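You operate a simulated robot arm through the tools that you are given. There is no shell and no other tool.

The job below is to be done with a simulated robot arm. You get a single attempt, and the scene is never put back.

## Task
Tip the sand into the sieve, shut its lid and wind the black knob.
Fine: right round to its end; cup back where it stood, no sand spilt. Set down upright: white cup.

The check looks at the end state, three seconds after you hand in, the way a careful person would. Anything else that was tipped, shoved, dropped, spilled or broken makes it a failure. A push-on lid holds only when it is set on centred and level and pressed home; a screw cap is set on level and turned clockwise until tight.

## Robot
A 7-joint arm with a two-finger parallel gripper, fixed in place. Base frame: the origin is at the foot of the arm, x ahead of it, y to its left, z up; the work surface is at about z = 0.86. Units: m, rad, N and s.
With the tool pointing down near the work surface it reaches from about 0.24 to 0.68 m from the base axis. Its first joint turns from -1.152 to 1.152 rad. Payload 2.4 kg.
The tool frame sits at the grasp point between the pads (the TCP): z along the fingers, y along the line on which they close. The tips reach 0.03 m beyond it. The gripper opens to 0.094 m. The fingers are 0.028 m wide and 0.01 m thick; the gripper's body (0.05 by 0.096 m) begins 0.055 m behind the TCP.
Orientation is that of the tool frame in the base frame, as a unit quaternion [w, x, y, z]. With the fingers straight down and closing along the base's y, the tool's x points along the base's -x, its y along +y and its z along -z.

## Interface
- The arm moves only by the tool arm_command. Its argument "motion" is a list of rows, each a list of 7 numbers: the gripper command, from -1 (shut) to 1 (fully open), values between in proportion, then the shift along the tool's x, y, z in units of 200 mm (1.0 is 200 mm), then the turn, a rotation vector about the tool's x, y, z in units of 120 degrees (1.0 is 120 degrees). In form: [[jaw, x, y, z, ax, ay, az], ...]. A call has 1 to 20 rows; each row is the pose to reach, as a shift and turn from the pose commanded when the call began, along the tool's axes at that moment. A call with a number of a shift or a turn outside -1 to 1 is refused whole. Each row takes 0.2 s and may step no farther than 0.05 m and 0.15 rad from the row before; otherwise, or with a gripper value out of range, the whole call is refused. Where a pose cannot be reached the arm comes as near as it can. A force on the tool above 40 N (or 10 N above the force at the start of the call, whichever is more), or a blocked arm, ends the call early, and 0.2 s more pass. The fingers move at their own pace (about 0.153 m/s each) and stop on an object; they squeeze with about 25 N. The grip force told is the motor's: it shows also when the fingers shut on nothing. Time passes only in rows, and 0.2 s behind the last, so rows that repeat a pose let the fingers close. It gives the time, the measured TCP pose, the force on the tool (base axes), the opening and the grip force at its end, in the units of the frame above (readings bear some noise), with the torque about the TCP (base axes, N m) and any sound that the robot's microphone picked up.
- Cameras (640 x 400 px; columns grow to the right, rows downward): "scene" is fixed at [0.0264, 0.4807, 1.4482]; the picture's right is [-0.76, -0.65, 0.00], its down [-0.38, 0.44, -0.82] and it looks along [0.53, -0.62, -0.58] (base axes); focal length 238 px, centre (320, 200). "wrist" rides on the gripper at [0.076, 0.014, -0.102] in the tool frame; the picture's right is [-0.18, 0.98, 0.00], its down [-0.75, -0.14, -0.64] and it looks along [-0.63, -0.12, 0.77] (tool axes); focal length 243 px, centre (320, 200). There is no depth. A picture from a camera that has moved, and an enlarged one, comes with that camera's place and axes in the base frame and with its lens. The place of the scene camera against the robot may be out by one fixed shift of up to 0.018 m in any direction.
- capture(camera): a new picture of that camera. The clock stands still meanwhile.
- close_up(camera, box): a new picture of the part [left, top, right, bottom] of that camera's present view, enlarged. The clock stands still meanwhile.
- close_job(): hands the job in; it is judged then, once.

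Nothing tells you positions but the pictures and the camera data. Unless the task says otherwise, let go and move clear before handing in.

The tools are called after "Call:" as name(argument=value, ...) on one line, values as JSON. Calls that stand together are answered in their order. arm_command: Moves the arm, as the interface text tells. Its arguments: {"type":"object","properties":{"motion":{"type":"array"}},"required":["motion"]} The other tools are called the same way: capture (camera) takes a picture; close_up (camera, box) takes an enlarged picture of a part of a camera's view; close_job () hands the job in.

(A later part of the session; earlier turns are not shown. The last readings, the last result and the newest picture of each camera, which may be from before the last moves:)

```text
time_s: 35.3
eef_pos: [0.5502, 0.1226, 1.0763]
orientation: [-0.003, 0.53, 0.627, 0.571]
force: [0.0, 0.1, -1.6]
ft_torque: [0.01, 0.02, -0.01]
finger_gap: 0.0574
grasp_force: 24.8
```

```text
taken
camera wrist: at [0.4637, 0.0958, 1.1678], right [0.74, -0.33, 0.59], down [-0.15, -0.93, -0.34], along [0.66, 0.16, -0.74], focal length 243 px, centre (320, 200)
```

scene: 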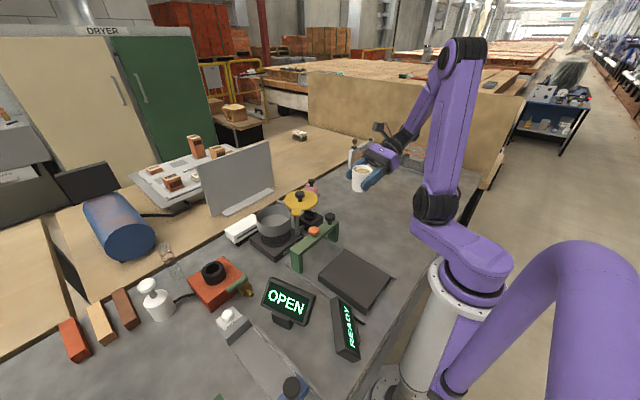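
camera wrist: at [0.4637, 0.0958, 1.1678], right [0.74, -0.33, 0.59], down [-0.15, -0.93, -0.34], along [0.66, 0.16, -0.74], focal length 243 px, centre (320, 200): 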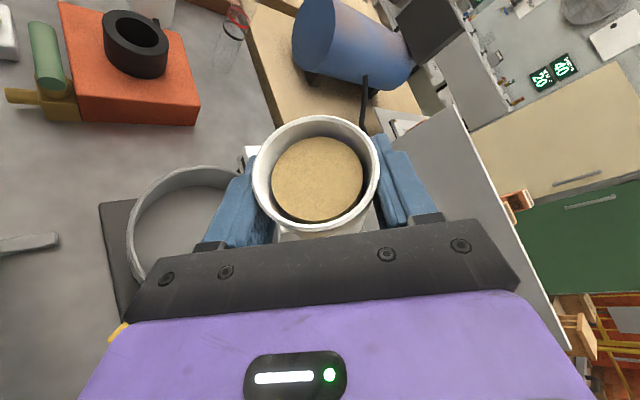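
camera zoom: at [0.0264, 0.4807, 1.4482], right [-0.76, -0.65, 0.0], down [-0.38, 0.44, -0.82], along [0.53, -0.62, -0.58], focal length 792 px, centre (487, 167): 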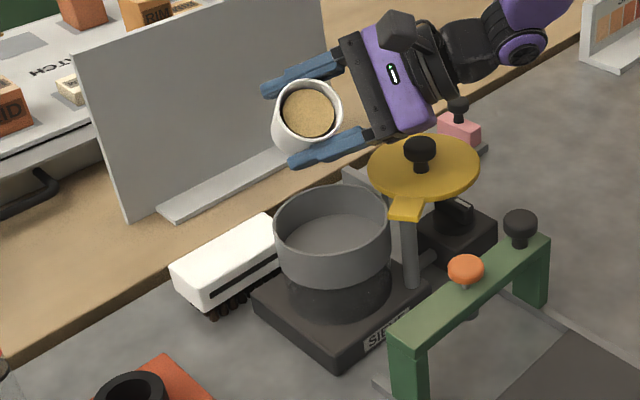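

No sand has left yet at 45°. I'll keep rolling slowly, shifting a few millimetres toward the pot centre.

Call:
arm_command(motion=[[-1, 0.0153, -0.0177, -0.0088, -0.0167, 0, -0.0289], [-1, 0.0153, -0.0177, -0.0088, -0.0333, 0, -0.0577], [-1, 0.0153, -0.0177, -0.0088, -0.05, 0, -0.0866], [-1, 0.0153, -0.0177, -0.0088, -0.0667, 0, -0.1155], [-1, 0.0153, -0.0177, -0.0088, -0.0833, 0, -0.1443], [-1, 0.0153, -0.0177, -0.0088, -0.0833, 0, -0.1443]])

Call:
close_up(camera="scene", box=[200, 150, 340, 270])

Call:
capture(camera="wrist")

```text
time_s: 36.7
eef_pos: [0.5455, 0.1236, 1.0753]
orientation: [0.129, 0.427, 0.648, 0.617]
force: [0.4, 0.3, -1.2]
ft_torque: [-0.01, 0.04, -0.04]
finger_gap: 0.0574
grasp_force: 24.9
```

```text
3.33 times, centred on (270, 210) of scene
camera zoom: at [0.0264, 0.4807, 1.4482], right [-0.76, -0.65, 0.0], down [-0.38, 0.44, -0.82], along [0.53, -0.62, -0.58], focal length 792 px, centre (487, 167)
```

zoom: 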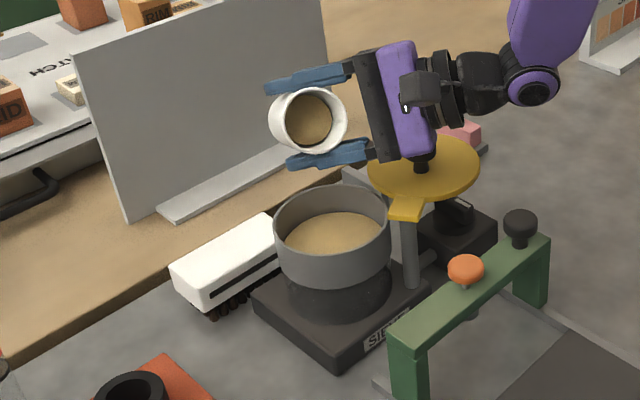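

```text
taken
camera wrist: at [0.4328, 0.1057, 1.137], right [0.5, -0.26, 0.83], down [-0.05, -0.96, -0.27], along [0.86, 0.09, -0.49], focal length 243 px, centre (320, 200)
```

wrist: 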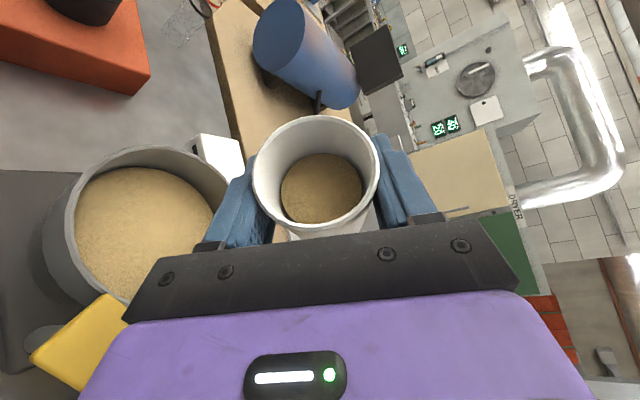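

Sand is falling cleanly into the pot. I'll keep rolling to empty the cup completely.

Call:
arm_command(motion=[[-1, 0, 0, 0, -0.0167, 0, -0.0289], [-1, 0, 0, 0, -0.0333, 0, -0.0577], [-1, 0, 0, 0, -0.05, 0, -0.0866], [-1, 0, 0, 0, -0.0667, 0, -0.1155], [-1, 0, 0, 0, -0.0833, 0, -0.1443], [-1, 0, 0, 0, -0.1, 0, -0.1732], [-1, 0, 0, 0, -0.1167, 0, -0.2021], [-1, 0, 0, 0, -0.1333, 0, -0.2309], [-1, 0, 0, 0, -0.15, 0, -0.2598], [-1, 0, 0, 0, -0.1667, 0, -0.2887], [-1, 0, 0, 0, -0.1667, 0, -0.2887], [-1, 0, 0, 0, -0.1667, 0, -0.2887]])

Call:
close_up(camera="scene", box=[200, 150, 340, 270])

Call:
capture(camera="wrist")

```text
time_s: 39.3
eef_pos: [0.5455, 0.1253, 1.0753]
orientation: [0.377, 0.187, 0.63, 0.653]
force: [-2.5, 6.1, 13.7]
ft_torque: [-0.82, 0.84, -0.62]
finger_gap: 0.0563
grasp_force: 25.4
```

```text
3.33 times, centred on (270, 210) of scene
camera zoom: at [0.0261, 0.4809, 1.4481], right [-0.76, -0.65, 0.0], down [-0.38, 0.44, -0.82], along [0.53, -0.62, -0.57], focal length 792 px, centre (487, 167)
```

zoom: 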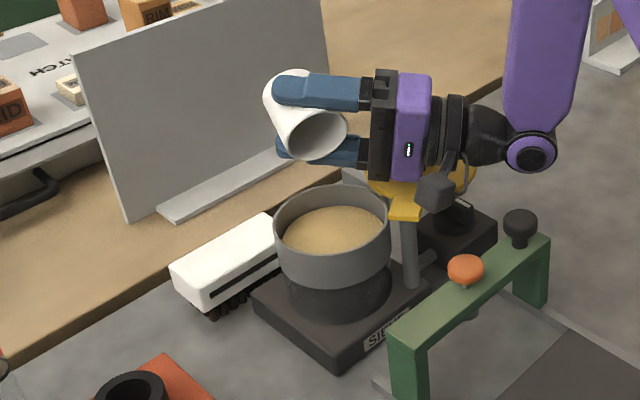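

```text
taken
camera wrist: at [0.4175, 0.1113, 1.058], right [-0.13, -0.06, 0.99], down [0.06, -1.0, -0.05], along [0.99, 0.06, 0.14], focal length 243 px, centre (320, 200)
```

wrist: 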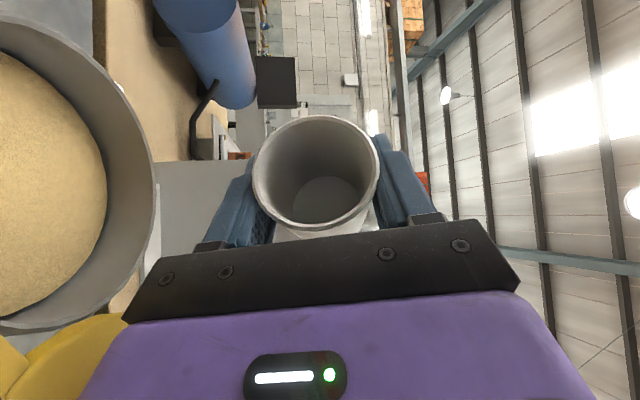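

The cup is empty and all the sand is in the pot, but the force reading suggests the hand is lightly touching the lid knob. I'll lift straight up before rolling back.

Call:
arm_command(motion=[[-1, -0.014, 0.058, 0.008, 0, 0, 0], [-1, -0.029, 0.12, 0.017, 0, 0, 0], [-1, -0.046, 0.193, 0.027, 0, 0, 0], [-1, -0.069, 0.289, 0.041, 0, 0, 0]])

Call:
close_up(camera="scene", box=[200, 150, 340, 270])

Call:
capture(camera="wrist")

```text
time_s: 40.3
eef_pos: [0.5463, 0.1229, 1.1334]
orientation: [0.376, 0.187, 0.631, 0.652]
force: [-0.2, 0.1, 0.3]
ft_torque: [0.01, -0.01, 0.0]
finger_gap: 0.0569
grasp_force: 25.3
```

```text
3.33 times, centred on (270, 210) of scene
camera zoom: at [0.0264, 0.4807, 1.4482], right [-0.76, -0.65, 0.0], down [-0.38, 0.44, -0.82], along [0.53, -0.62, -0.58], focal length 792 px, centre (487, 167)
```

zoom: 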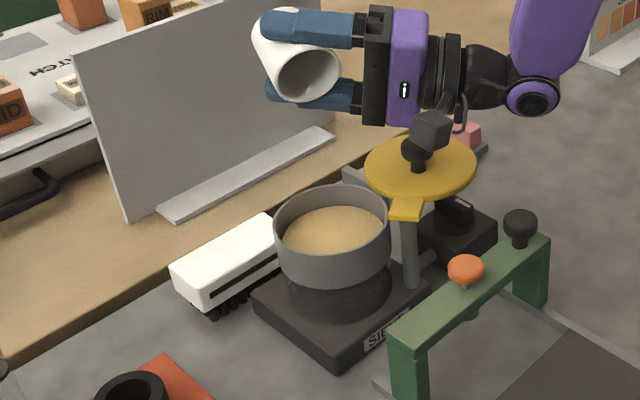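

```text
taken
camera wrist: at [0.4186, 0.1107, 1.1171], right [-0.13, -0.06, 0.99], down [0.06, -1.0, -0.05], along [0.99, 0.05, 0.13], focal length 243 px, centre (320, 200)
```

wrist: 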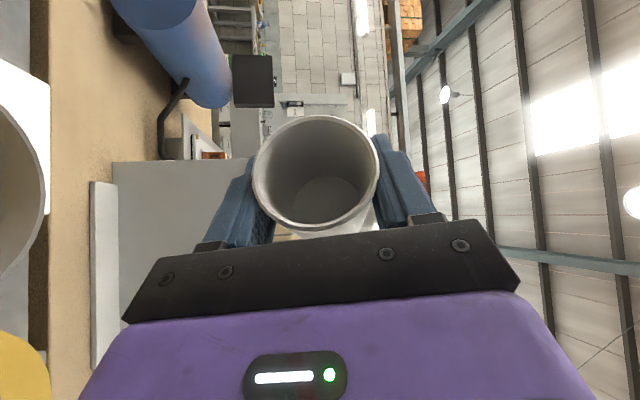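

The contact is cleared and the sand is all in the pot. I'll roll the cup back upright.

Call:
arm_command(motion=[[-1, 0, 0, 0, 0.0292, 0, 0.0505], [-1, 0, 0, 0, 0.0583, 0, 0.101], [-1, 0, 0, 0, 0.0875, 0, 0.1516], [-1, 0, 0, 0, 0.1167, 0, 0.2021], [-1, 0, 0, 0, 0.1458, 0, 0.2526], [-1, 0, 0, 0, 0.175, 0, 0.3031], [-1, 0, 0, 0, 0.2042, 0, 0.3536], [-1, 0, 0, 0, 0.2333, 0, 0.4041], [-1, 0, 0, 0, 0.2625, 0, 0.4547], [-1, 0, 0, 0, 0.2917, 0, 0.5052], [-1, 0, 0, 0, 0.3208, 0, 0.5557], [-1, 0, 0, 0, 0.35, 0, 0.6062], [-1, 0, 0, 0, 0.3792, 0, 0.6567], [-1, 0, 0, 0, 0.4083, 0, 0.7072], [-1, 0, 0, 0, 0.4375, 0, 0.7578]])

Call:
capture(camera="wrist")

Call:
capture(camera="scene")

```text
time_s: 43.5
eef_pos: [0.545, 0.1232, 1.134]
orientation: [-0.295, 0.697, 0.513, 0.405]
force: [0.0, 0.4, 0.2]
ft_torque: [-0.04, 0.0, -0.02]
finger_gap: 0.0568
grasp_force: 25.2
```

```text
taken
camera wrist: at [0.5415, 0.0708, 1.252], right [0.91, -0.38, -0.16], down [-0.41, -0.85, -0.33], along [0.0, 0.37, -0.93], focal length 243 px, centre (320, 200)
```

wrist: 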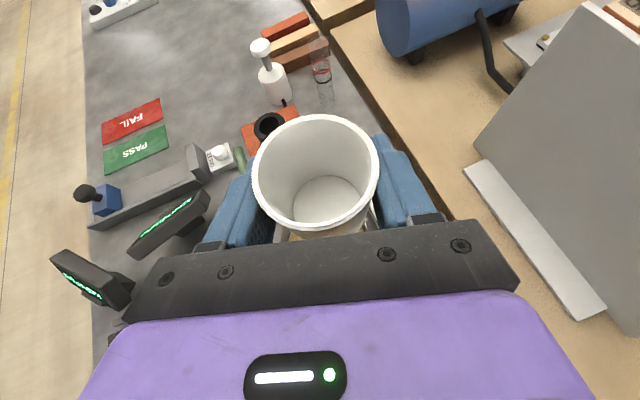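

```text
taken
```

scene: 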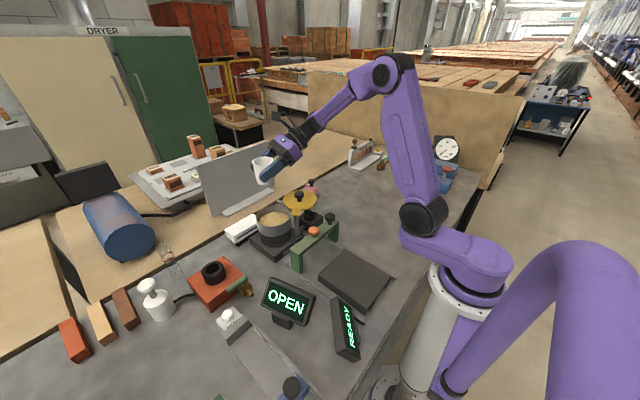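

The cup is upright and empty. I'll carry it back along the same path to its original spot.

Call:
arm_command(motion=[[-1, -0.02, -0.022, -0.035, 0, 0, 0], [-1, -0.07, -0.078, -0.121, 0, 0, 0], [-1, -0.13, -0.145, -0.225, 0, 0, 0], [-1, -0.19, -0.212, -0.329, 0, 0, 0], [-1, -0.245, -0.273, -0.424, 0, 0, 0], [-1, -0.285, -0.3175, -0.4935, 0, 0, 0], [-1, -0.303, -0.3375, -0.5246, 0, 0, 0]])

Call:
arm_command(motion=[[-1, -0.02, -0.022, -0.035, 0, 0, 0], [-1, -0.07, -0.078, -0.121, 0, 0, 0], [-1, -0.13, -0.145, -0.225, 0, 0, 0], [-1, -0.19, -0.212, -0.329, 0, 0, 0], [-1, -0.245, -0.273, -0.424, 0, 0, 0], [-1, -0.285, -0.3175, -0.4935, 0, 0, 0], [-1, -0.303, -0.3375, -0.5246, 0, 0, 0]])

Call:
capture(camera="wrist")

```text
time_s: 45.1
eef_pos: [0.4446, 0.0277, 1.134]
orientation: [-0.295, 0.696, 0.513, 0.406]
force: [-0.5, -0.1, -0.9]
ft_torque: [0.01, 0.02, 0.01]
finger_gap: 0.0568
grasp_force: 26.0
```

```text
time_s: 46.7
eef_pos: [0.3441, -0.0664, 1.1321]
orientation: [-0.295, 0.696, 0.513, 0.406]
force: [-0.1, 0.5, -0.6]
ft_torque: [0.01, -0.02, 0.01]
finger_gap: 0.0566
grasp_force: 25.5
```

```text
taken
camera wrist: at [0.3408, -0.1186, 1.2516], right [0.91, -0.38, -0.15], down [-0.41, -0.85, -0.33], along [0.0, 0.37, -0.93], focal length 243 px, centre (320, 200)
```

wrist: 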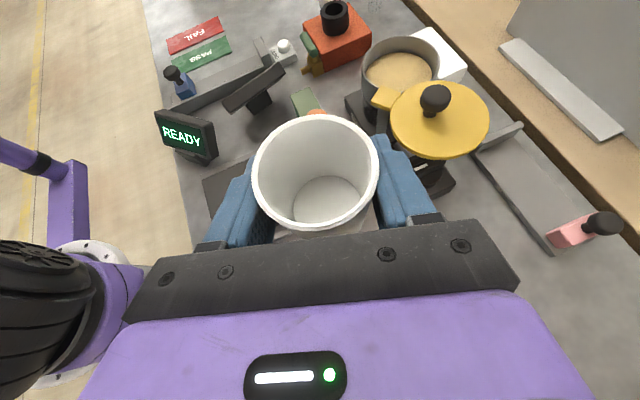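

I'm back above the original spot with the cup empty. I'll descend to just above the table.

Call:
arm_command(motion=[[-1, -0.06, 0, 0.035, 0, 0, 0], [-1, -0.19, 0, 0.11, 0, 0, 0], [-1, -0.34, 0, 0.196, 0, 0, 0], [-1, -0.49, 0, 0.283, 0, 0, 0], [-1, -0.64, 0, 0.37, 0, 0, 0], [-1, -0.78, 0, 0.45, 0, 0, 0], [-1, -0.88, 0, 0.508, 0, 0, 0], [-1, -0.95, 0, 0.5485, 0, 0, 0], [-1, -0.987, 0, 0.57, 0, 0, 0]])

Call:
close_up(camera="scene", box=[320, 190, 400, 260])

Call:
capture(camera="wrist")

```text
time_s: 48.7
eef_pos: [0.3442, -0.0662, 0.9041]
orientation: [-0.294, 0.697, 0.513, 0.405]
force: [-0.9, 0.1, -0.7]
ft_torque: [0.01, 0.0, 0.0]
finger_gap: 0.0568
grasp_force: 25.0
```

```text
5.71 times, centred on (360, 225) of scene
camera zoom: at [0.0264, 0.4807, 1.4482], right [-0.76, -0.65, 0.0], down [-0.38, 0.44, -0.82], along [0.53, -0.62, -0.58], focal length 1359 px, centre (91, 57)
```

zoom: 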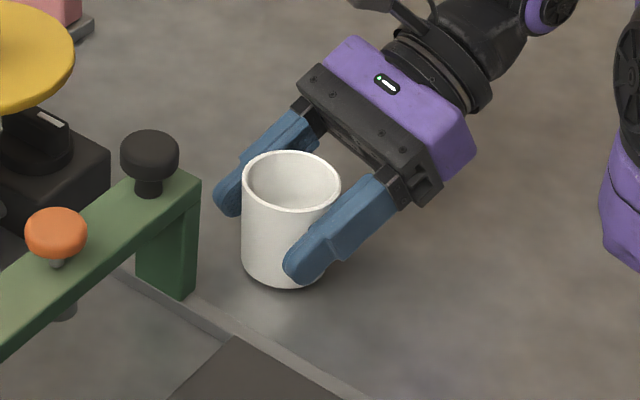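

```text
taken
camera wrist: at [0.3427, -0.1188, 1.0225], right [0.91, -0.38, -0.15], down [-0.41, -0.85, -0.33], along [0.0, 0.37, -0.93], focal length 243 px, centre (320, 200)
```

wrist: 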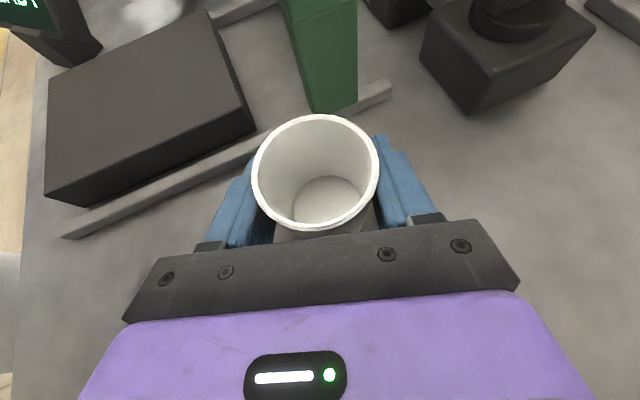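

The cup is about 4 mm above the table over its original spot. I'll creep down until it makes contact.

Call:
arm_command(motion=[[-1, -0.00433, 0, 0.0025, 0, 0, 0], [-1, -0.00866, 0, 0.005, 0, 0, 0], [-1, -0.013, 0, 0.0075, 0, 0, 0], [-1, -0.013, 0, 0.0075, 0, 0, 0]])

Call:
close_up(camera="scene", box=[320, 190, 400, 260])

```text
time_s: 49.7
eef_pos: [0.3477, -0.0665, 0.9019]
orientation: [-0.295, 0.697, 0.513, 0.406]
force: [-0.9, 0.6, 0.1]
ft_torque: [0.02, 0.02, -0.01]
finger_gap: 0.0565
grasp_force: 25.2
```

```text
5.71 times, centred on (360, 225) of scene
camera zoom: at [0.0264, 0.4807, 1.4482], right [-0.76, -0.65, 0.0], down [-0.38, 0.44, -0.82], along [0.53, -0.62, -0.58], focal length 1359 px, centre (91, 57)
```

zoom: 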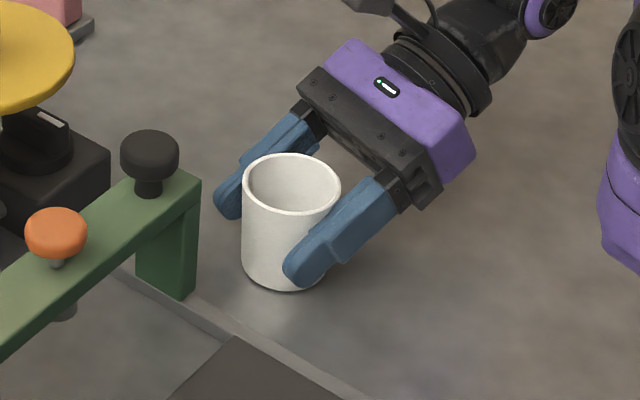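

Call:
arm_command(motion=[[-1, -0.00433, 0, 0.0025, 0, 0, 0], [-1, -0.0065, 0, 0.00375, 0, 0, 0], [-1, -0.00866, 0, 0.005, 0, 0, 0], [-1, -0.00866, 0, 0.005, 0, 0, 0]])

Call:
close_up(camera="scene", box=[320, 190, 400, 260])

```text
time_s: 50.7
eef_pos: [0.3466, -0.0672, 0.9004]
orientation: [-0.294, 0.697, 0.513, 0.406]
force: [-0.2, -1.2, 6.0]
ft_torque: [-0.14, -0.08, -0.01]
finger_gap: 0.0568
grasp_force: 24.9
```

```text
5.71 times, centred on (360, 225) of scene
camera zoom: at [0.0263, 0.4807, 1.4482], right [-0.76, -0.65, 0.0], down [-0.38, 0.44, -0.82], along [0.53, -0.62, -0.58], focal length 1359 px, centre (91, 57)
```

zoom: 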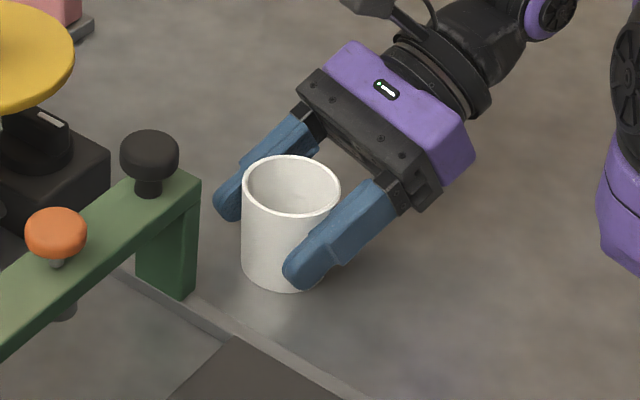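

The cup is touching the table with a light 6 N. I'll open the fingers gradually.

Call:
arm_command(motion=[[0.24, 0, 0, 0, 0, 0, 0], [0.3, 0, 0, 0, 0, 0, 0], [0.4, 0, 0, 0, 0, 0, 0], [0.6, 0, 0, 0, 0, 0, 0], [1, 0, 0, 0, 0, 0, 0], [1, 0, 0, 0, 0, 0, 0]])

Call:
close_up(camera="scene", box=[320, 190, 400, 260])

Call:
capture(camera="wrist")

```text
time_s: 52.1
eef_pos: [0.3462, -0.0673, 0.9009]
orientation: [-0.294, 0.697, 0.513, 0.406]
force: [-0.9, 0.1, -0.6]
ft_torque: [-0.02, -0.05, -0.02]
finger_gap: 0.094
grasp_force: 0.1
```

```text
5.71 times, centred on (360, 225) of scene
camera zoom: at [0.0264, 0.4807, 1.4482], right [-0.76, -0.65, 0.0], down [-0.38, 0.44, -0.82], along [0.53, -0.62, -0.58], focal length 1359 px, centre (91, 57)
```

zoom: 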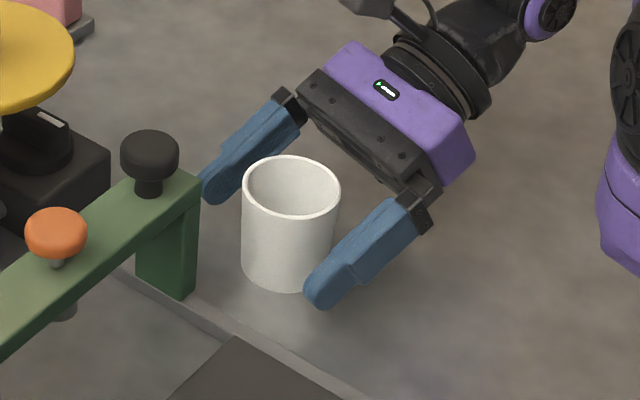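

```text
taken
camera wrist: at [0.3427, -0.1193, 1.0181], right [0.91, -0.38, -0.15], down [-0.41, -0.85, -0.34], along [0.0, 0.37, -0.93], focal length 243 px, centre (320, 200)
```

wrist: 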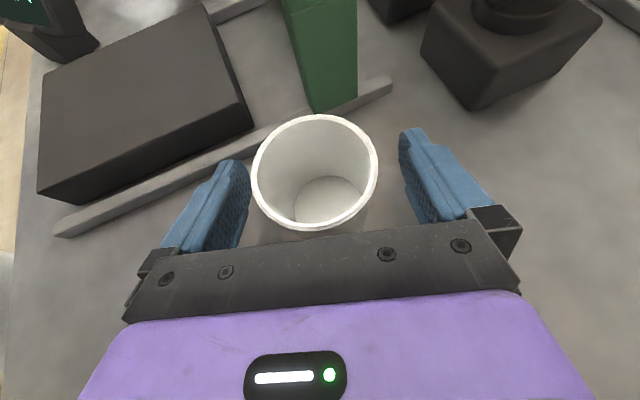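

The cup stands upright on its original spot. I'll back straight out and then rise.

Call:
arm_command(motion=[[1, -0.05, 0, -0.0866, 0, 0, 0], [1, -0.1, 0, -0.173, 0, 0, 0], [1, -0.2, 0, -0.3465, 0, 0, 0], [1, -0.3, 0, -0.52, 0, 0, 0], [1, -0.15, 0, -0.607, 0, 0, 0], [1, 0.02, 0, -0.705, 0, 0, 0], [1, 0.19, 0, -0.803, 0, 0, 0], [1, 0.35, 0, -0.895, 0, 0, 0]])

Call:
capture(camera="wrist")

Call:
close_up(camera="scene", box=[210, 170, 370, 280])

```text
time_s: 53.9
eef_pos: [0.3079, -0.1798, 1.0508]
orientation: [-0.294, 0.697, 0.513, 0.405]
force: [-0.7, 0.1, -1.0]
ft_torque: [-0.03, -0.02, 0.03]
finger_gap: 0.094
grasp_force: 0.0
```

```text
taken
camera wrist: at [0.3053, -0.2329, 1.1679], right [0.91, -0.38, -0.15], down [-0.41, -0.85, -0.34], along [0.0, 0.37, -0.93], focal length 243 px, centre (320, 200)
```

wrist: 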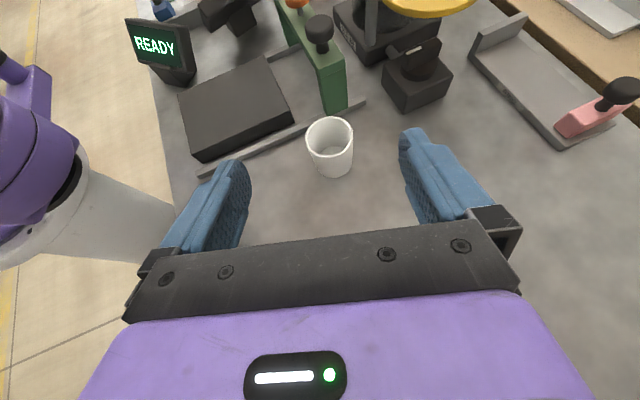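

```text
3.64 times, centred on (290, 225) of scene
camera zoom: at [0.0264, 0.4807, 1.4482], right [-0.76, -0.65, 0.0], down [-0.38, 0.44, -0.82], along [0.53, -0.62, -0.58], focal length 865 px, centre (429, 109)
```

zoom: 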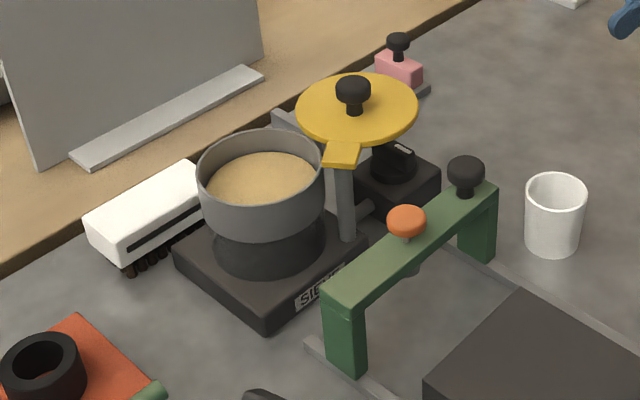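

Now I'll bring the tool back to vertical, ready to regrip the lid knob.

Call:
arm_command(motion=[[1, 0.05, 0, -0.03, 0, -0.0625, 0], [1, 0.12, 0, -0.07, 0, -0.125, 0], [1, 0.2, 0, -0.115, 0, -0.1875, 0], [1, 0.26, 0, -0.15, 0, -0.25, 0], [1, 0.26, 0, -0.15, 0, -0.3125, 0], [1, 0.26, 0, -0.15, 0, -0.375, 0], [1, 0.26, 0, -0.15, 0, -0.4375, 0], [1, 0.26, 0, -0.15, 0, -0.5, 0]])

Call:
arm_command(motion=[[1, 0.13, 0.06, -0.05, 0, 0, 0], [1, 0.3, 0.14, -0.1, 0, 0, 0], [1, 0.47, 0.22, -0.15, 0, 0, 0], [1, 0.64, 0.3, -0.2, 0, 0, 0]])

Call:
capture(camera="wrist")

```text
time_s: 55.7
eef_pos: [0.3096, -0.1815, 1.1098]
orientation: [0.002, 0.807, 0.591, 0.002]
force: [-0.6, 0.3, -0.4]
ft_torque: [-0.03, 0.02, -0.01]
finger_gap: 0.0941
grasp_force: 0.1
```

```text
time_s: 56.7
eef_pos: [0.4027, -0.0768, 1.1507]
orientation: [0.002, 0.807, 0.591, 0.002]
force: [0.5, -0.3, -0.3]
ft_torque: [-0.04, -0.01, -0.01]
finger_gap: 0.0942
grasp_force: 0.0
```

```text
taken
camera wrist: at [0.4392, -0.0077, 1.2547], right [0.88, -0.47, 0.01], down [-0.37, -0.68, 0.64], along [-0.3, -0.57, -0.77], focal length 243 px, centre (320, 200)
```

wrist: 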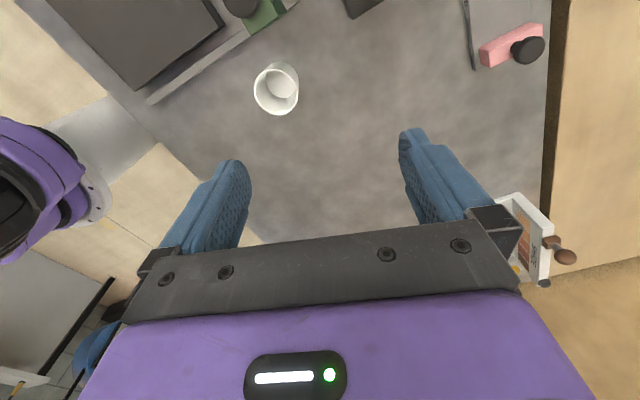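

Call:
arm_command(motion=[[1, 0.16, 0.076, 0, 0, 0, 0], [1, 0.33, 0.153, 0, 0, 0, 0], [1, 0.49, 0.23, 0, 0, 0, 0], [1, 0.65, 0.305, 0, 0, 0, 0], [1, 0.65, 0.305, 0.1, 0, 0, 0], [1, 0.65, 0.305, 0.2, 0, 0, 0]])

Call:
capture(camera="wrist")

Call:
close_up(camera="scene", box=[220, 150, 360, 260])

```text
time_s: 58.1
eef_pos: [0.5007, 0.029, 1.1101]
orientation: [0.002, 0.807, 0.591, 0.004]
force: [-0.6, 0.4, 0.2]
ft_torque: [-0.04, 0.02, 0.01]
finger_gap: 0.0939
grasp_force: 0.0
```

```text
taken
camera wrist: at [0.5355, 0.0975, 1.2135], right [0.88, -0.47, 0.01], down [-0.37, -0.68, 0.64], along [-0.3, -0.57, -0.77], focal length 243 px, centre (320, 200)
```

wrist: 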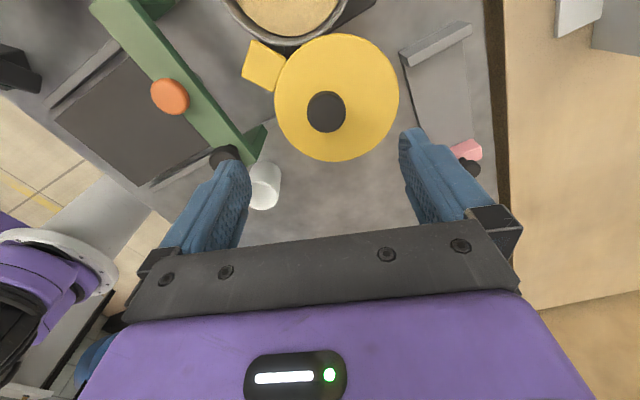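

```text
3.64 times, centred on (290, 205) of scene
camera zoom: at [0.0264, 0.4807, 1.4482], right [-0.76, -0.65, 0.0], down [-0.38, 0.44, -0.82], along [0.53, -0.62, -0.58], focal length 865 px, centre (429, 182)
```

zoom: 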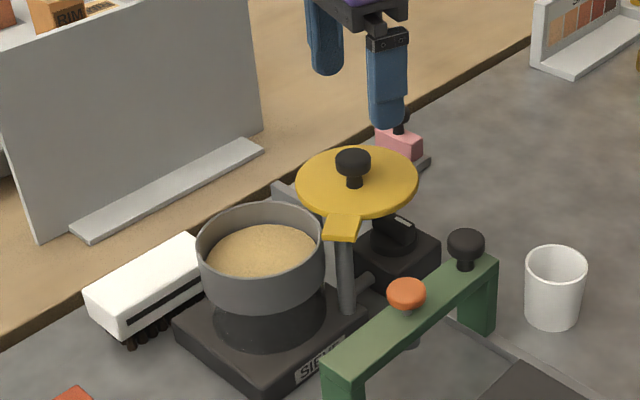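

The lid knob is now near (0.505, 0.027). I'll shift 5 mm and descend to the same grip height as before.

Call:
arm_command(motion=[[1, -0.0025, 0.0245, 0.1, 0, 0, 0], [1, -0.0025, 0.0245, 0.2, 0, 0, 0], [1, -0.0025, 0.0245, 0.3, 0, 0, 0], [1, -0.0025, 0.0245, 0.38, 0, 0, 0], [1, -0.0025, 0.0245, 0.44, 0, 0, 0]])

Call:
capture(camera="wrist")

Call:
close_up(camera="scene", box=[260, 160, 340, 230])

```text
time_s: 59.3
eef_pos: [0.5048, 0.0275, 1.0231]
orientation: [0.002, 0.807, 0.591, 0.004]
force: [-0.7, -0.4, 0.7]
ft_torque: [-0.06, 0.03, 0.03]
finger_gap: 0.0942
grasp_force: 0.0
```

```text
taken
camera wrist: at [0.5407, 0.0955, 1.1256], right [0.88, -0.47, 0.01], down [-0.37, -0.68, 0.64], along [-0.3, -0.57, -0.77], focal length 243 px, centre (320, 200)
```

wrist: 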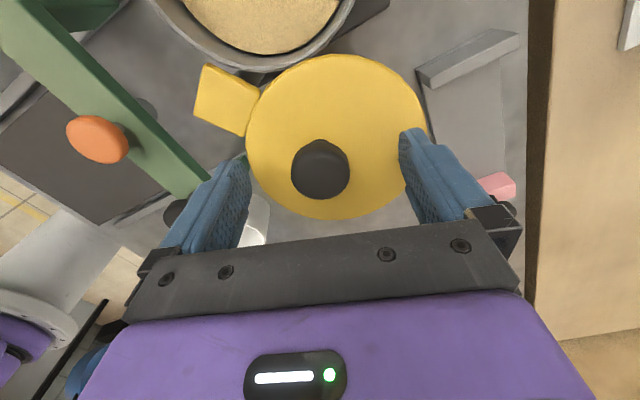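

```text
5.71 times, centred on (300, 195) of scene
camera zoom: at [0.0264, 0.4807, 1.4482], right [-0.76, -0.65, 0.0], down [-0.38, 0.44, -0.82], along [0.53, -0.62, -0.58], focal length 1359 px, centre (434, 229)
```

zoom: 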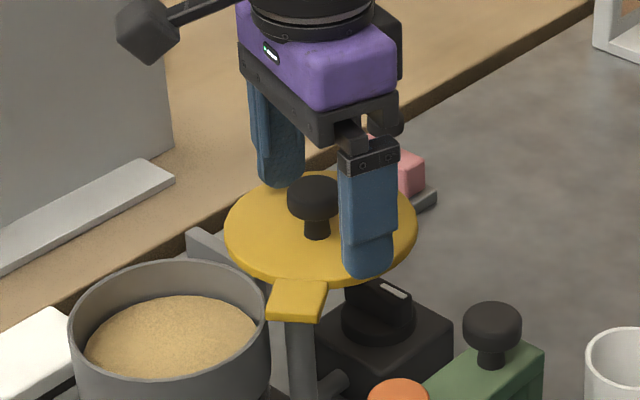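

The knob is between the fingers. I'll close on it.

Call:
arm_command(motion=[[0.3, -0.012, 0, 0, 0, 0, 0], [0, -0.012, 0, 0, 0, 0, 0], [-0.2, -0.012, 0, 0, 0, 0, 0], [-0.4, -0.012, 0, 0, 0, 0, 0], [-1, -0.012, 0, 0, 0, 0, 0], [-1, -0.012, 0, 0, 0, 0, 0]])

Call:
capture(camera="wrist")

```text
time_s: 60.7
eef_pos: [0.5055, 0.0237, 1.0218]
orientation: [0.002, 0.806, 0.591, 0.004]
force: [3.7, -3.3, -2.0]
ft_torque: [0.01, -0.12, -0.11]
finger_gap: 0.0311
grasp_force: 44.8
```

```text
taken
camera wrist: at [0.5404, 0.0926, 1.126], right [0.88, -0.47, 0.01], down [-0.37, -0.68, 0.64], along [-0.3, -0.57, -0.77], focal length 243 px, centre (320, 200)
```

wrist: 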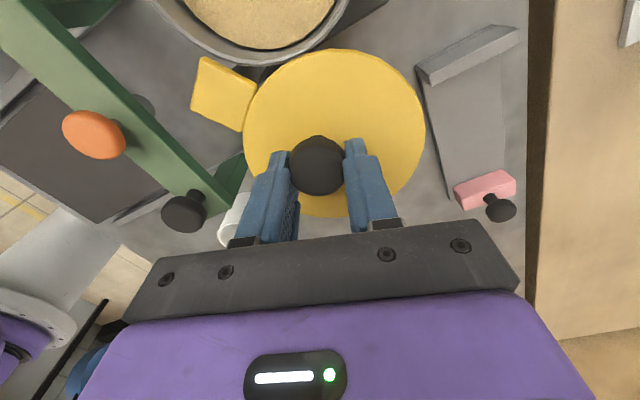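

The lid knob is gripped. I'll swing the lid back counter-clockwise about the post, 60° first.

Call:
arm_command(motion=[[-1, 0.025, 0.0214, 0, 0, 0, -0.05], [-1, 0.0521, 0.0402, 0, 0, 0, -0.1], [-1, 0.0811, 0.0559, 0, 0, 0, -0.15], [-1, 0.1116, 0.0686, 0, 0, 0, -0.2], [-1, 0.1432, 0.078, 0, 0, 0, -0.25], [-1, 0.1756, 0.0841, 0, 0, 0, -0.3], [-1, 0.2084, 0.0867, 0, 0, 0, -0.35], [-1, 0.2414, 0.0859, 0, 0, 0, -0.4], [-1, 0.274, 0.0817, 0, 0, 0, -0.45], [-1, 0.3061, 0.074, 0, 0, 0, -0.5]])

Call:
capture(camera="wrist")

Call:
close_up(camera="scene", box=[220, 150, 360, 260])

```text
time_s: 62.9
eef_pos: [0.5386, 0.0785, 1.0228]
orientation: [0.002, 0.401, 0.916, 0.002]
force: [11.1, 2.7, -26.2]
ft_torque: [-0.34, -0.47, -0.21]
finger_gap: 0.031
grasp_force: 45.0
```

```text
taken
camera wrist: at [0.4957, 0.1446, 1.1258], right [0.85, 0.53, 0.01], down [0.4, -0.65, 0.64], along [0.35, -0.54, -0.77], focal length 243 px, centre (320, 200)
```

wrist: 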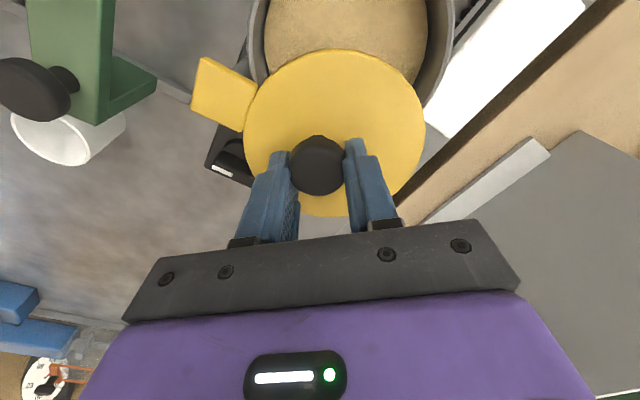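

```text
3.64 times, centred on (290, 205) of scene
camera zoom: at [0.0272, 0.4809, 1.4481], right [-0.76, -0.65, 0.0], down [-0.38, 0.44, -0.82], along [0.53, -0.62, -0.58], focal length 865 px, centre (429, 182)
```

zoom: 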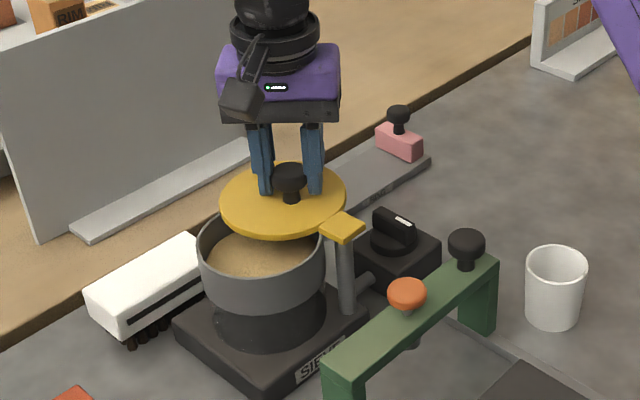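

The swing is smooth. A slight upward pull shows in the force, so I'll lower by 2 mm and finish the arc.

Call:
arm_command(motion=[[-1, 0.0216, 0.025, 0.005, 0, 0, -0.05], [-1, 0.0487, 0.0438, 0.01, 0, 0, -0.1], [-1, 0.0777, 0.0595, 0.01, 0, 0, -0.15], [-1, 0.1082, 0.0722, 0.01, 0, 0, -0.2], [-1, 0.1398, 0.0816, 0.01, 0, 0, -0.25], [-1, 0.1722, 0.0877, 0.01, 0, 0, -0.3]])

Call:
capture(camera="wrist")

Call:
close_up(camera="scene", box=[220, 160, 340, 270])

```text
time_s: 64.3
eef_pos: [0.5276, 0.1168, 1.0235]
orientation: [0.004, 0.098, 0.995, 0.002]
force: [-6.7, 2.7, 23.4]
ft_torque: [0.11, 0.22, -0.41]
finger_gap: 0.0312
grasp_force: 44.6
```

```text
taken
camera wrist: at [0.4535, 0.1451, 1.1254], right [0.37, 0.93, 0.0], down [0.7, -0.29, 0.65], along [0.6, -0.24, -0.76], focal length 243 px, centre (320, 200)
```

wrist: 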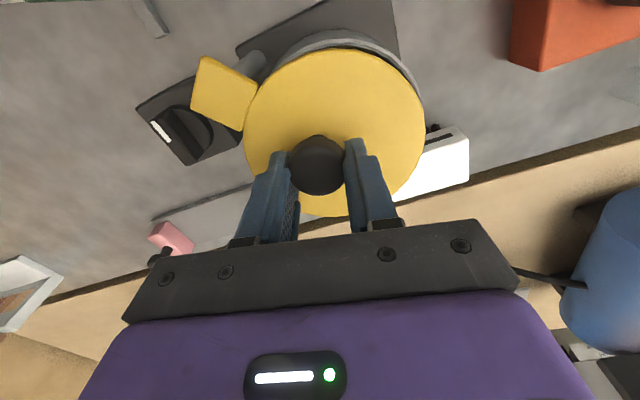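

```text
3.64 times, centred on (280, 215) of scene
camera zoom: at [0.0258, 0.4807, 1.4482], right [-0.76, -0.65, 0.0], down [-0.37, 0.44, -0.82], along [0.53, -0.62, -0.57], focal length 865 px, centre (466, 146)
```

zoom: 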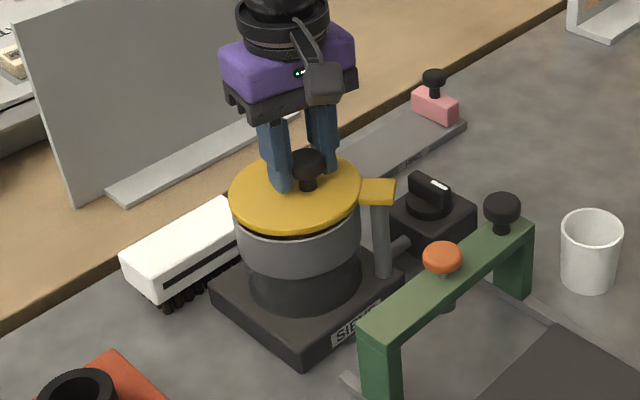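

The lid is about 8–10° short of fully shut. I'll finish slowly.

Call:
arm_command(motion=[[-1, 0.0122, 0.011, -0.003, 0, 0, -0.025], [-1, 0.025, 0.0214, -0.005, 0, 0, -0.05], [-1, 0.0384, 0.0312, -0.005, 0, 0, -0.075]])

Call:
capture(camera="wrist")

Call:
close_up(camera="scene", box=[220, 160, 340, 270])

```text
time_s: 65.1
eef_pos: [0.523, 0.1216, 1.023]
orientation: [0.005, 0.022, 1.0, -0.001]
force: [5.5, 0.1, 12.8]
ft_torque: [0.13, 0.3, -0.6]
finger_gap: 0.0311
grasp_force: 44.3
```

```text
taken
camera wrist: at [0.4454, 0.1395, 1.1251], right [0.23, 0.97, 0.0], down [0.74, -0.17, 0.65], along [0.63, -0.15, -0.76], focal length 243 px, centre (320, 200)
```

wrist: 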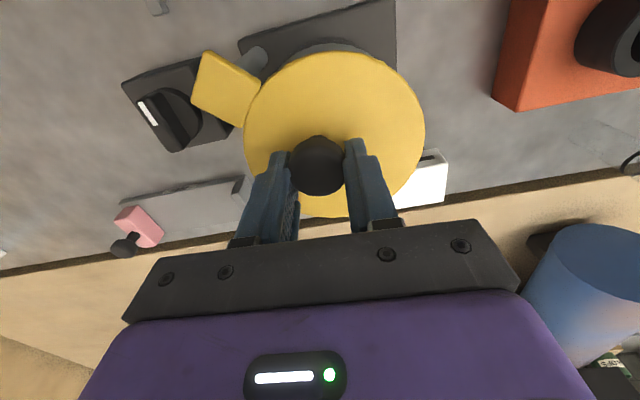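

```text
3.64 times, centred on (280, 215) of scene
camera zoom: at [0.0264, 0.4806, 1.4482], right [-0.76, -0.65, 0.0], down [-0.38, 0.44, -0.82], along [0.53, -0.62, -0.58], focal length 865 px, centre (466, 146)
```

zoom: 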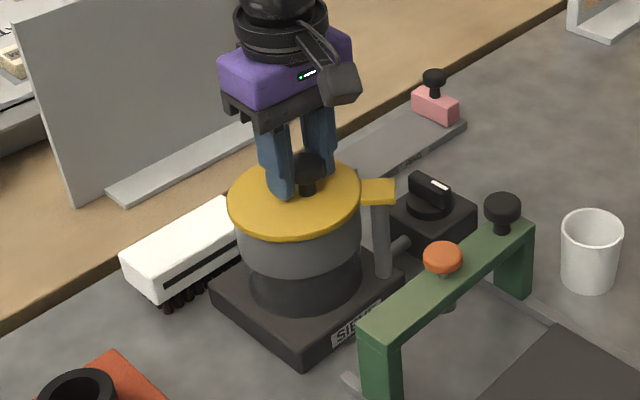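

The lid looks almost identical to its initial shut position. I'll nudge it another couple of degrees to make sure it is at its stop.

Call:
arm_command(motion=[[-1, 0.006, 0.0055, 0, 0, 0, -0.01], [-1, 0.012, 0.011, 0, 0, 0, -0.02], [-1, 0.016, 0.0145, 0, 0, 0, -0.02]])

Call:
capture(camera="wrist")

Call:
close_up(camera="scene", box=[220, 160, 340, 270])

```text
time_s: 65.9
eef_pos: [0.5215, 0.123, 1.0238]
orientation: [0.008, 0.002, 1.0, -0.001]
force: [33.5, -19.9, -4.1]
ft_torque: [-0.21, 0.07, 0.3]
finger_gap: 0.0309
grasp_force: 45.3
```

```text
taken
camera wrist: at [0.4433, 0.137, 1.1245], right [0.19, 0.98, 0.0], down [0.74, -0.14, 0.65], along [0.64, -0.12, -0.76], focal length 243 px, centre (320, 200)
```

wrist: 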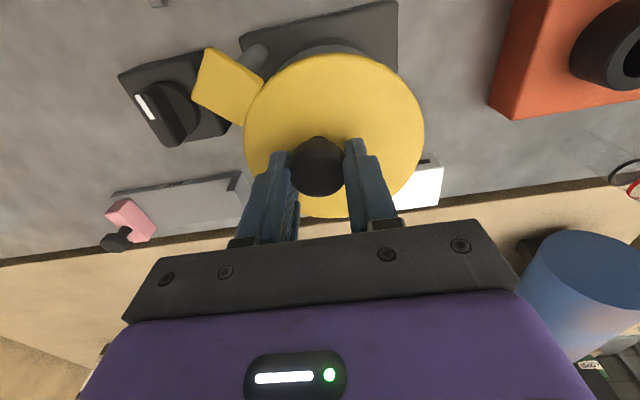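

```text
3.64 times, centred on (280, 215) of scene
camera zoom: at [0.0276, 0.4801, 1.4484], right [-0.76, -0.65, 0.0], down [-0.38, 0.44, -0.82], along [0.53, -0.62, -0.58], focal length 865 px, centre (466, 146)
```

zoom: 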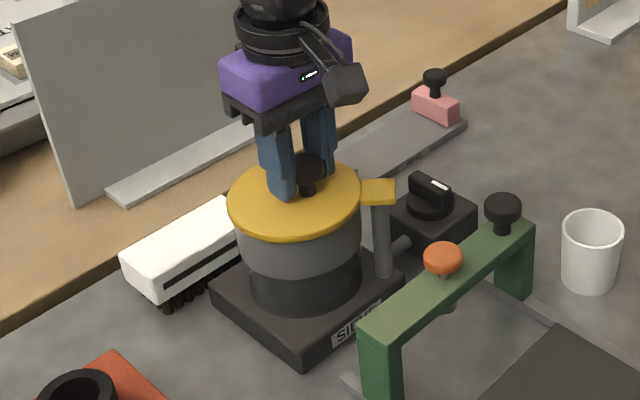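

The lid is against its shut stop. I'll release it and rise.

Call:
arm_command(motion=[[-0.1, 0, 0, 0, 0, 0, 0], [0.3, 0, 0, 0, 0, 0, 0], [0.3, 0, 0, -0.05, 0, 0, 0], [0.3, 0, 0, -0.15, 0, 0, 0], [0.3, 0, 0, -0.3, 0, 0, 0], [0.3, 0, 0, -0.45, 0, 0, 0]])

Call:
capture(camera="wrist")

Call:
close_up(camera="scene", box=[230, 180, 350, 270])

Call:
capture(camera="scene")

```text
time_s: 67.3
eef_pos: [0.5153, 0.125, 1.1135]
orientation: [0.003, 0.0, 1.0, 0.0]
force: [0.5, 0.4, -0.2]
ft_torque: [0.02, 0.01, 0.04]
finger_gap: 0.0611
grasp_force: 0.1
```

```text
taken
camera wrist: at [0.4381, 0.1394, 1.2169], right [0.19, 0.98, 0.0], down [0.75, -0.14, 0.65], along [0.64, -0.12, -0.76], focal length 243 px, centre (320, 200)
```

wrist: 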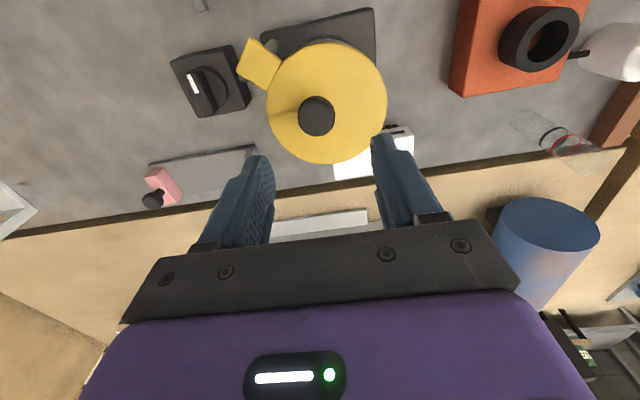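

```text
4.44 times, centred on (290, 225) of scene
camera zoom: at [0.0264, 0.4807, 1.4482], right [-0.76, -0.65, 0.0], down [-0.38, 0.44, -0.82], along [0.53, -0.62, -0.58], focal length 1057 px, centre (453, 89)
```

zoom: 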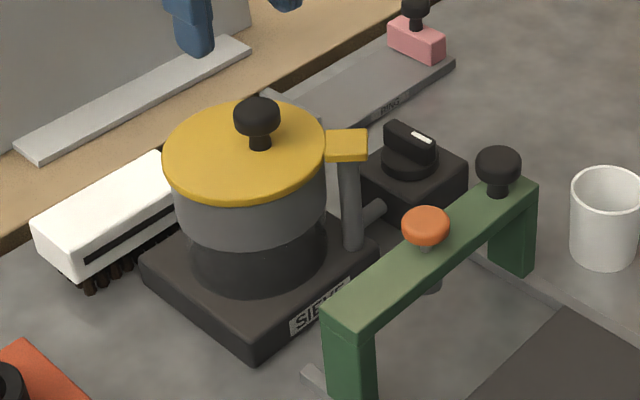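

```text
taken
```

scene: 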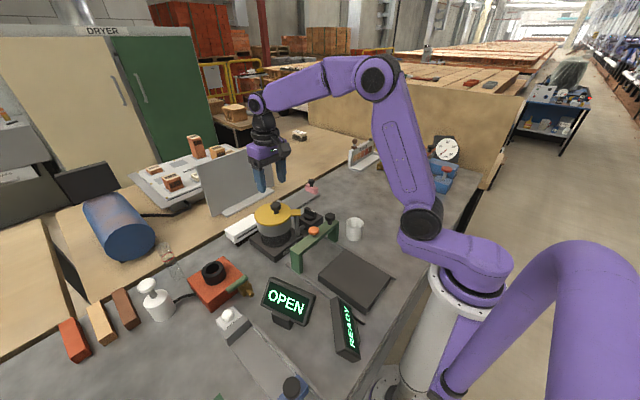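

The lid is shut. I'll move above the black wind knob for a closer look.

Call:
arm_command(motion=[[0.5, 0.03, -0.16, 0, 0, 0, 0], [0.7, 0.06, -0.32, 0, 0, 0, 0], [0.7, 0.1, -0.48, 0, 0, 0, 0], [0.7, 0.125, -0.625, 0, 0, 0, 0], [0.7, 0.125, -0.625, 0.15, 0, 0, 0]])

Call:
capture(camera="wrist")

Call:
close_up(camera="wrist", box=[240, 60, 400, 200])

Call:
close_up(camera="scene", box=[280, 195, 340, 245])

```text
time_s: 68.5
eef_pos: [0.4928, 0.001, 1.0851]
orientation: [0.003, 0.001, 1.0, 0.0]
force: [0.3, 0.7, 0.3]
ft_torque: [0.01, 0.03, -0.01]
finger_gap: 0.0798
grasp_force: 0.0
```

```text
taken
camera wrist: at [0.4147, 0.0149, 1.1871], right [0.19, 0.98, 0.0], down [0.75, -0.14, 0.65], along [0.64, -0.12, -0.76], focal length 243 px, centre (320, 200)
```

wrist: 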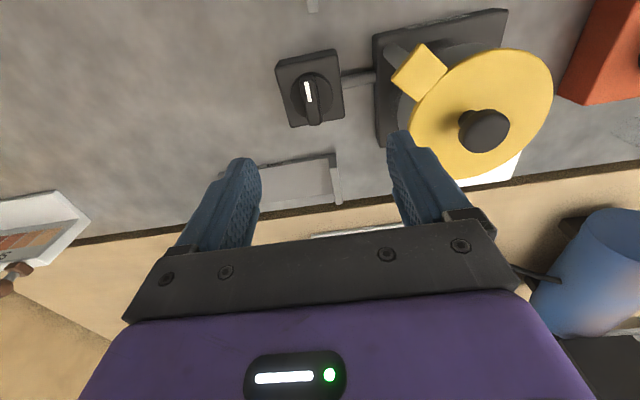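

```text
2.86 times, centred on (320, 130) of wrist
camera zoom: at [0.4147, 0.0149, 1.1871], right [0.19, 0.98, 0.0], down [0.75, -0.14, 0.65], along [0.64, -0.12, -0.76], focal length 693 px, centre (320, 400)
```

zoom: 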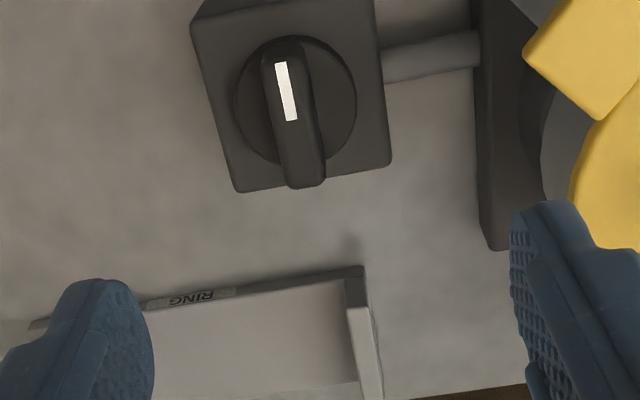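

```text
8.00 times, centred on (310, 220) of scene
camera zoom: at [0.0264, 0.4807, 1.4482], right [-0.76, -0.65, 0.0], down [-0.38, 0.44, -0.82], along [0.53, -0.62, -0.58], focal length 1902 px, centre (400, 40)
```

zoom: 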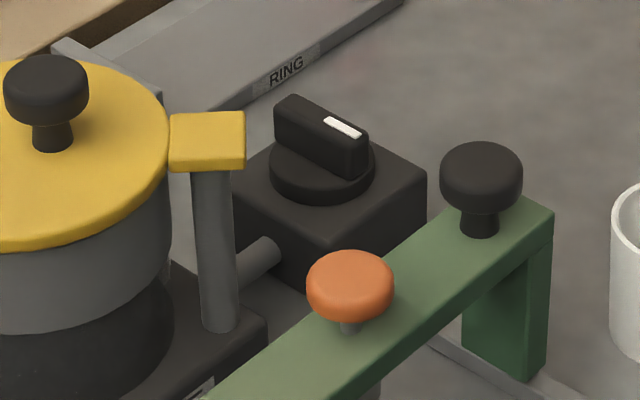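

The wind knob is a bar on a disc centred near (0.499, -0.011). The bar lies along base x with its white mark toward the robot. I'll come down closer and narrow the jaws.

Call:
arm_command(motion=[[0.4, -0.01, -0.02, 0.12, 0, 0, 0], [0.1, -0.02, -0.04, 0.24, 0, 0, 0], [0.1, -0.03, -0.06, 0.36, 0, 0, 0], [0.1, -0.03, -0.06, 0.425, 0, 0, 0]])

Call:
close_up(camera="wrist", box=[240, 60, 400, 200])

Call:
close_up(camera="scene", box=[270, 175, 350, 245])

```text
time_s: 69.5
eef_pos: [0.4974, -0.0103, 0.9956]
orientation: [0.004, 0.001, 1.0, -0.001]
force: [0.6, -0.5, -0.6]
ft_torque: [-0.02, 0.01, 0.01]
finger_gap: 0.0517
grasp_force: 0.0
```

```text
2.86 times, centred on (320, 130) of wrist
camera zoom: at [0.4213, 0.0037, 1.1], right [0.19, 0.98, 0.0], down [0.75, -0.14, 0.65], along [0.64, -0.12, -0.76], focal length 693 px, centre (320, 400)
```

zoom: 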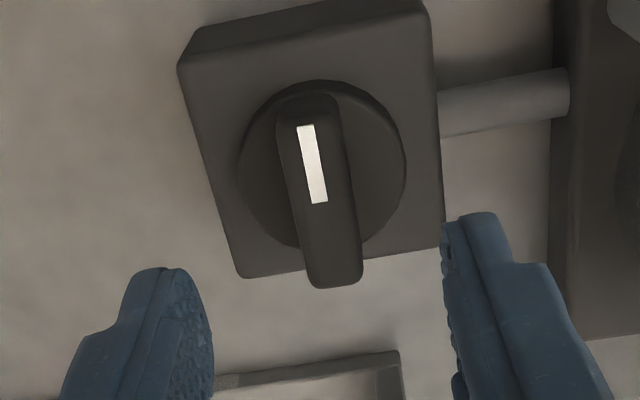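

```text
5.71 times, centred on (310, 210) of scene
camera zoom: at [0.0264, 0.4807, 1.4482], right [-0.76, -0.65, 0.0], down [-0.38, 0.44, -0.82], along [0.53, -0.62, -0.58], focal length 1359 px, centre (377, 143)
```

zoom: 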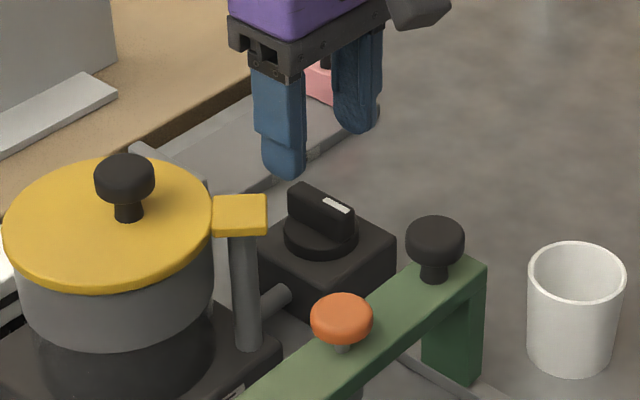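

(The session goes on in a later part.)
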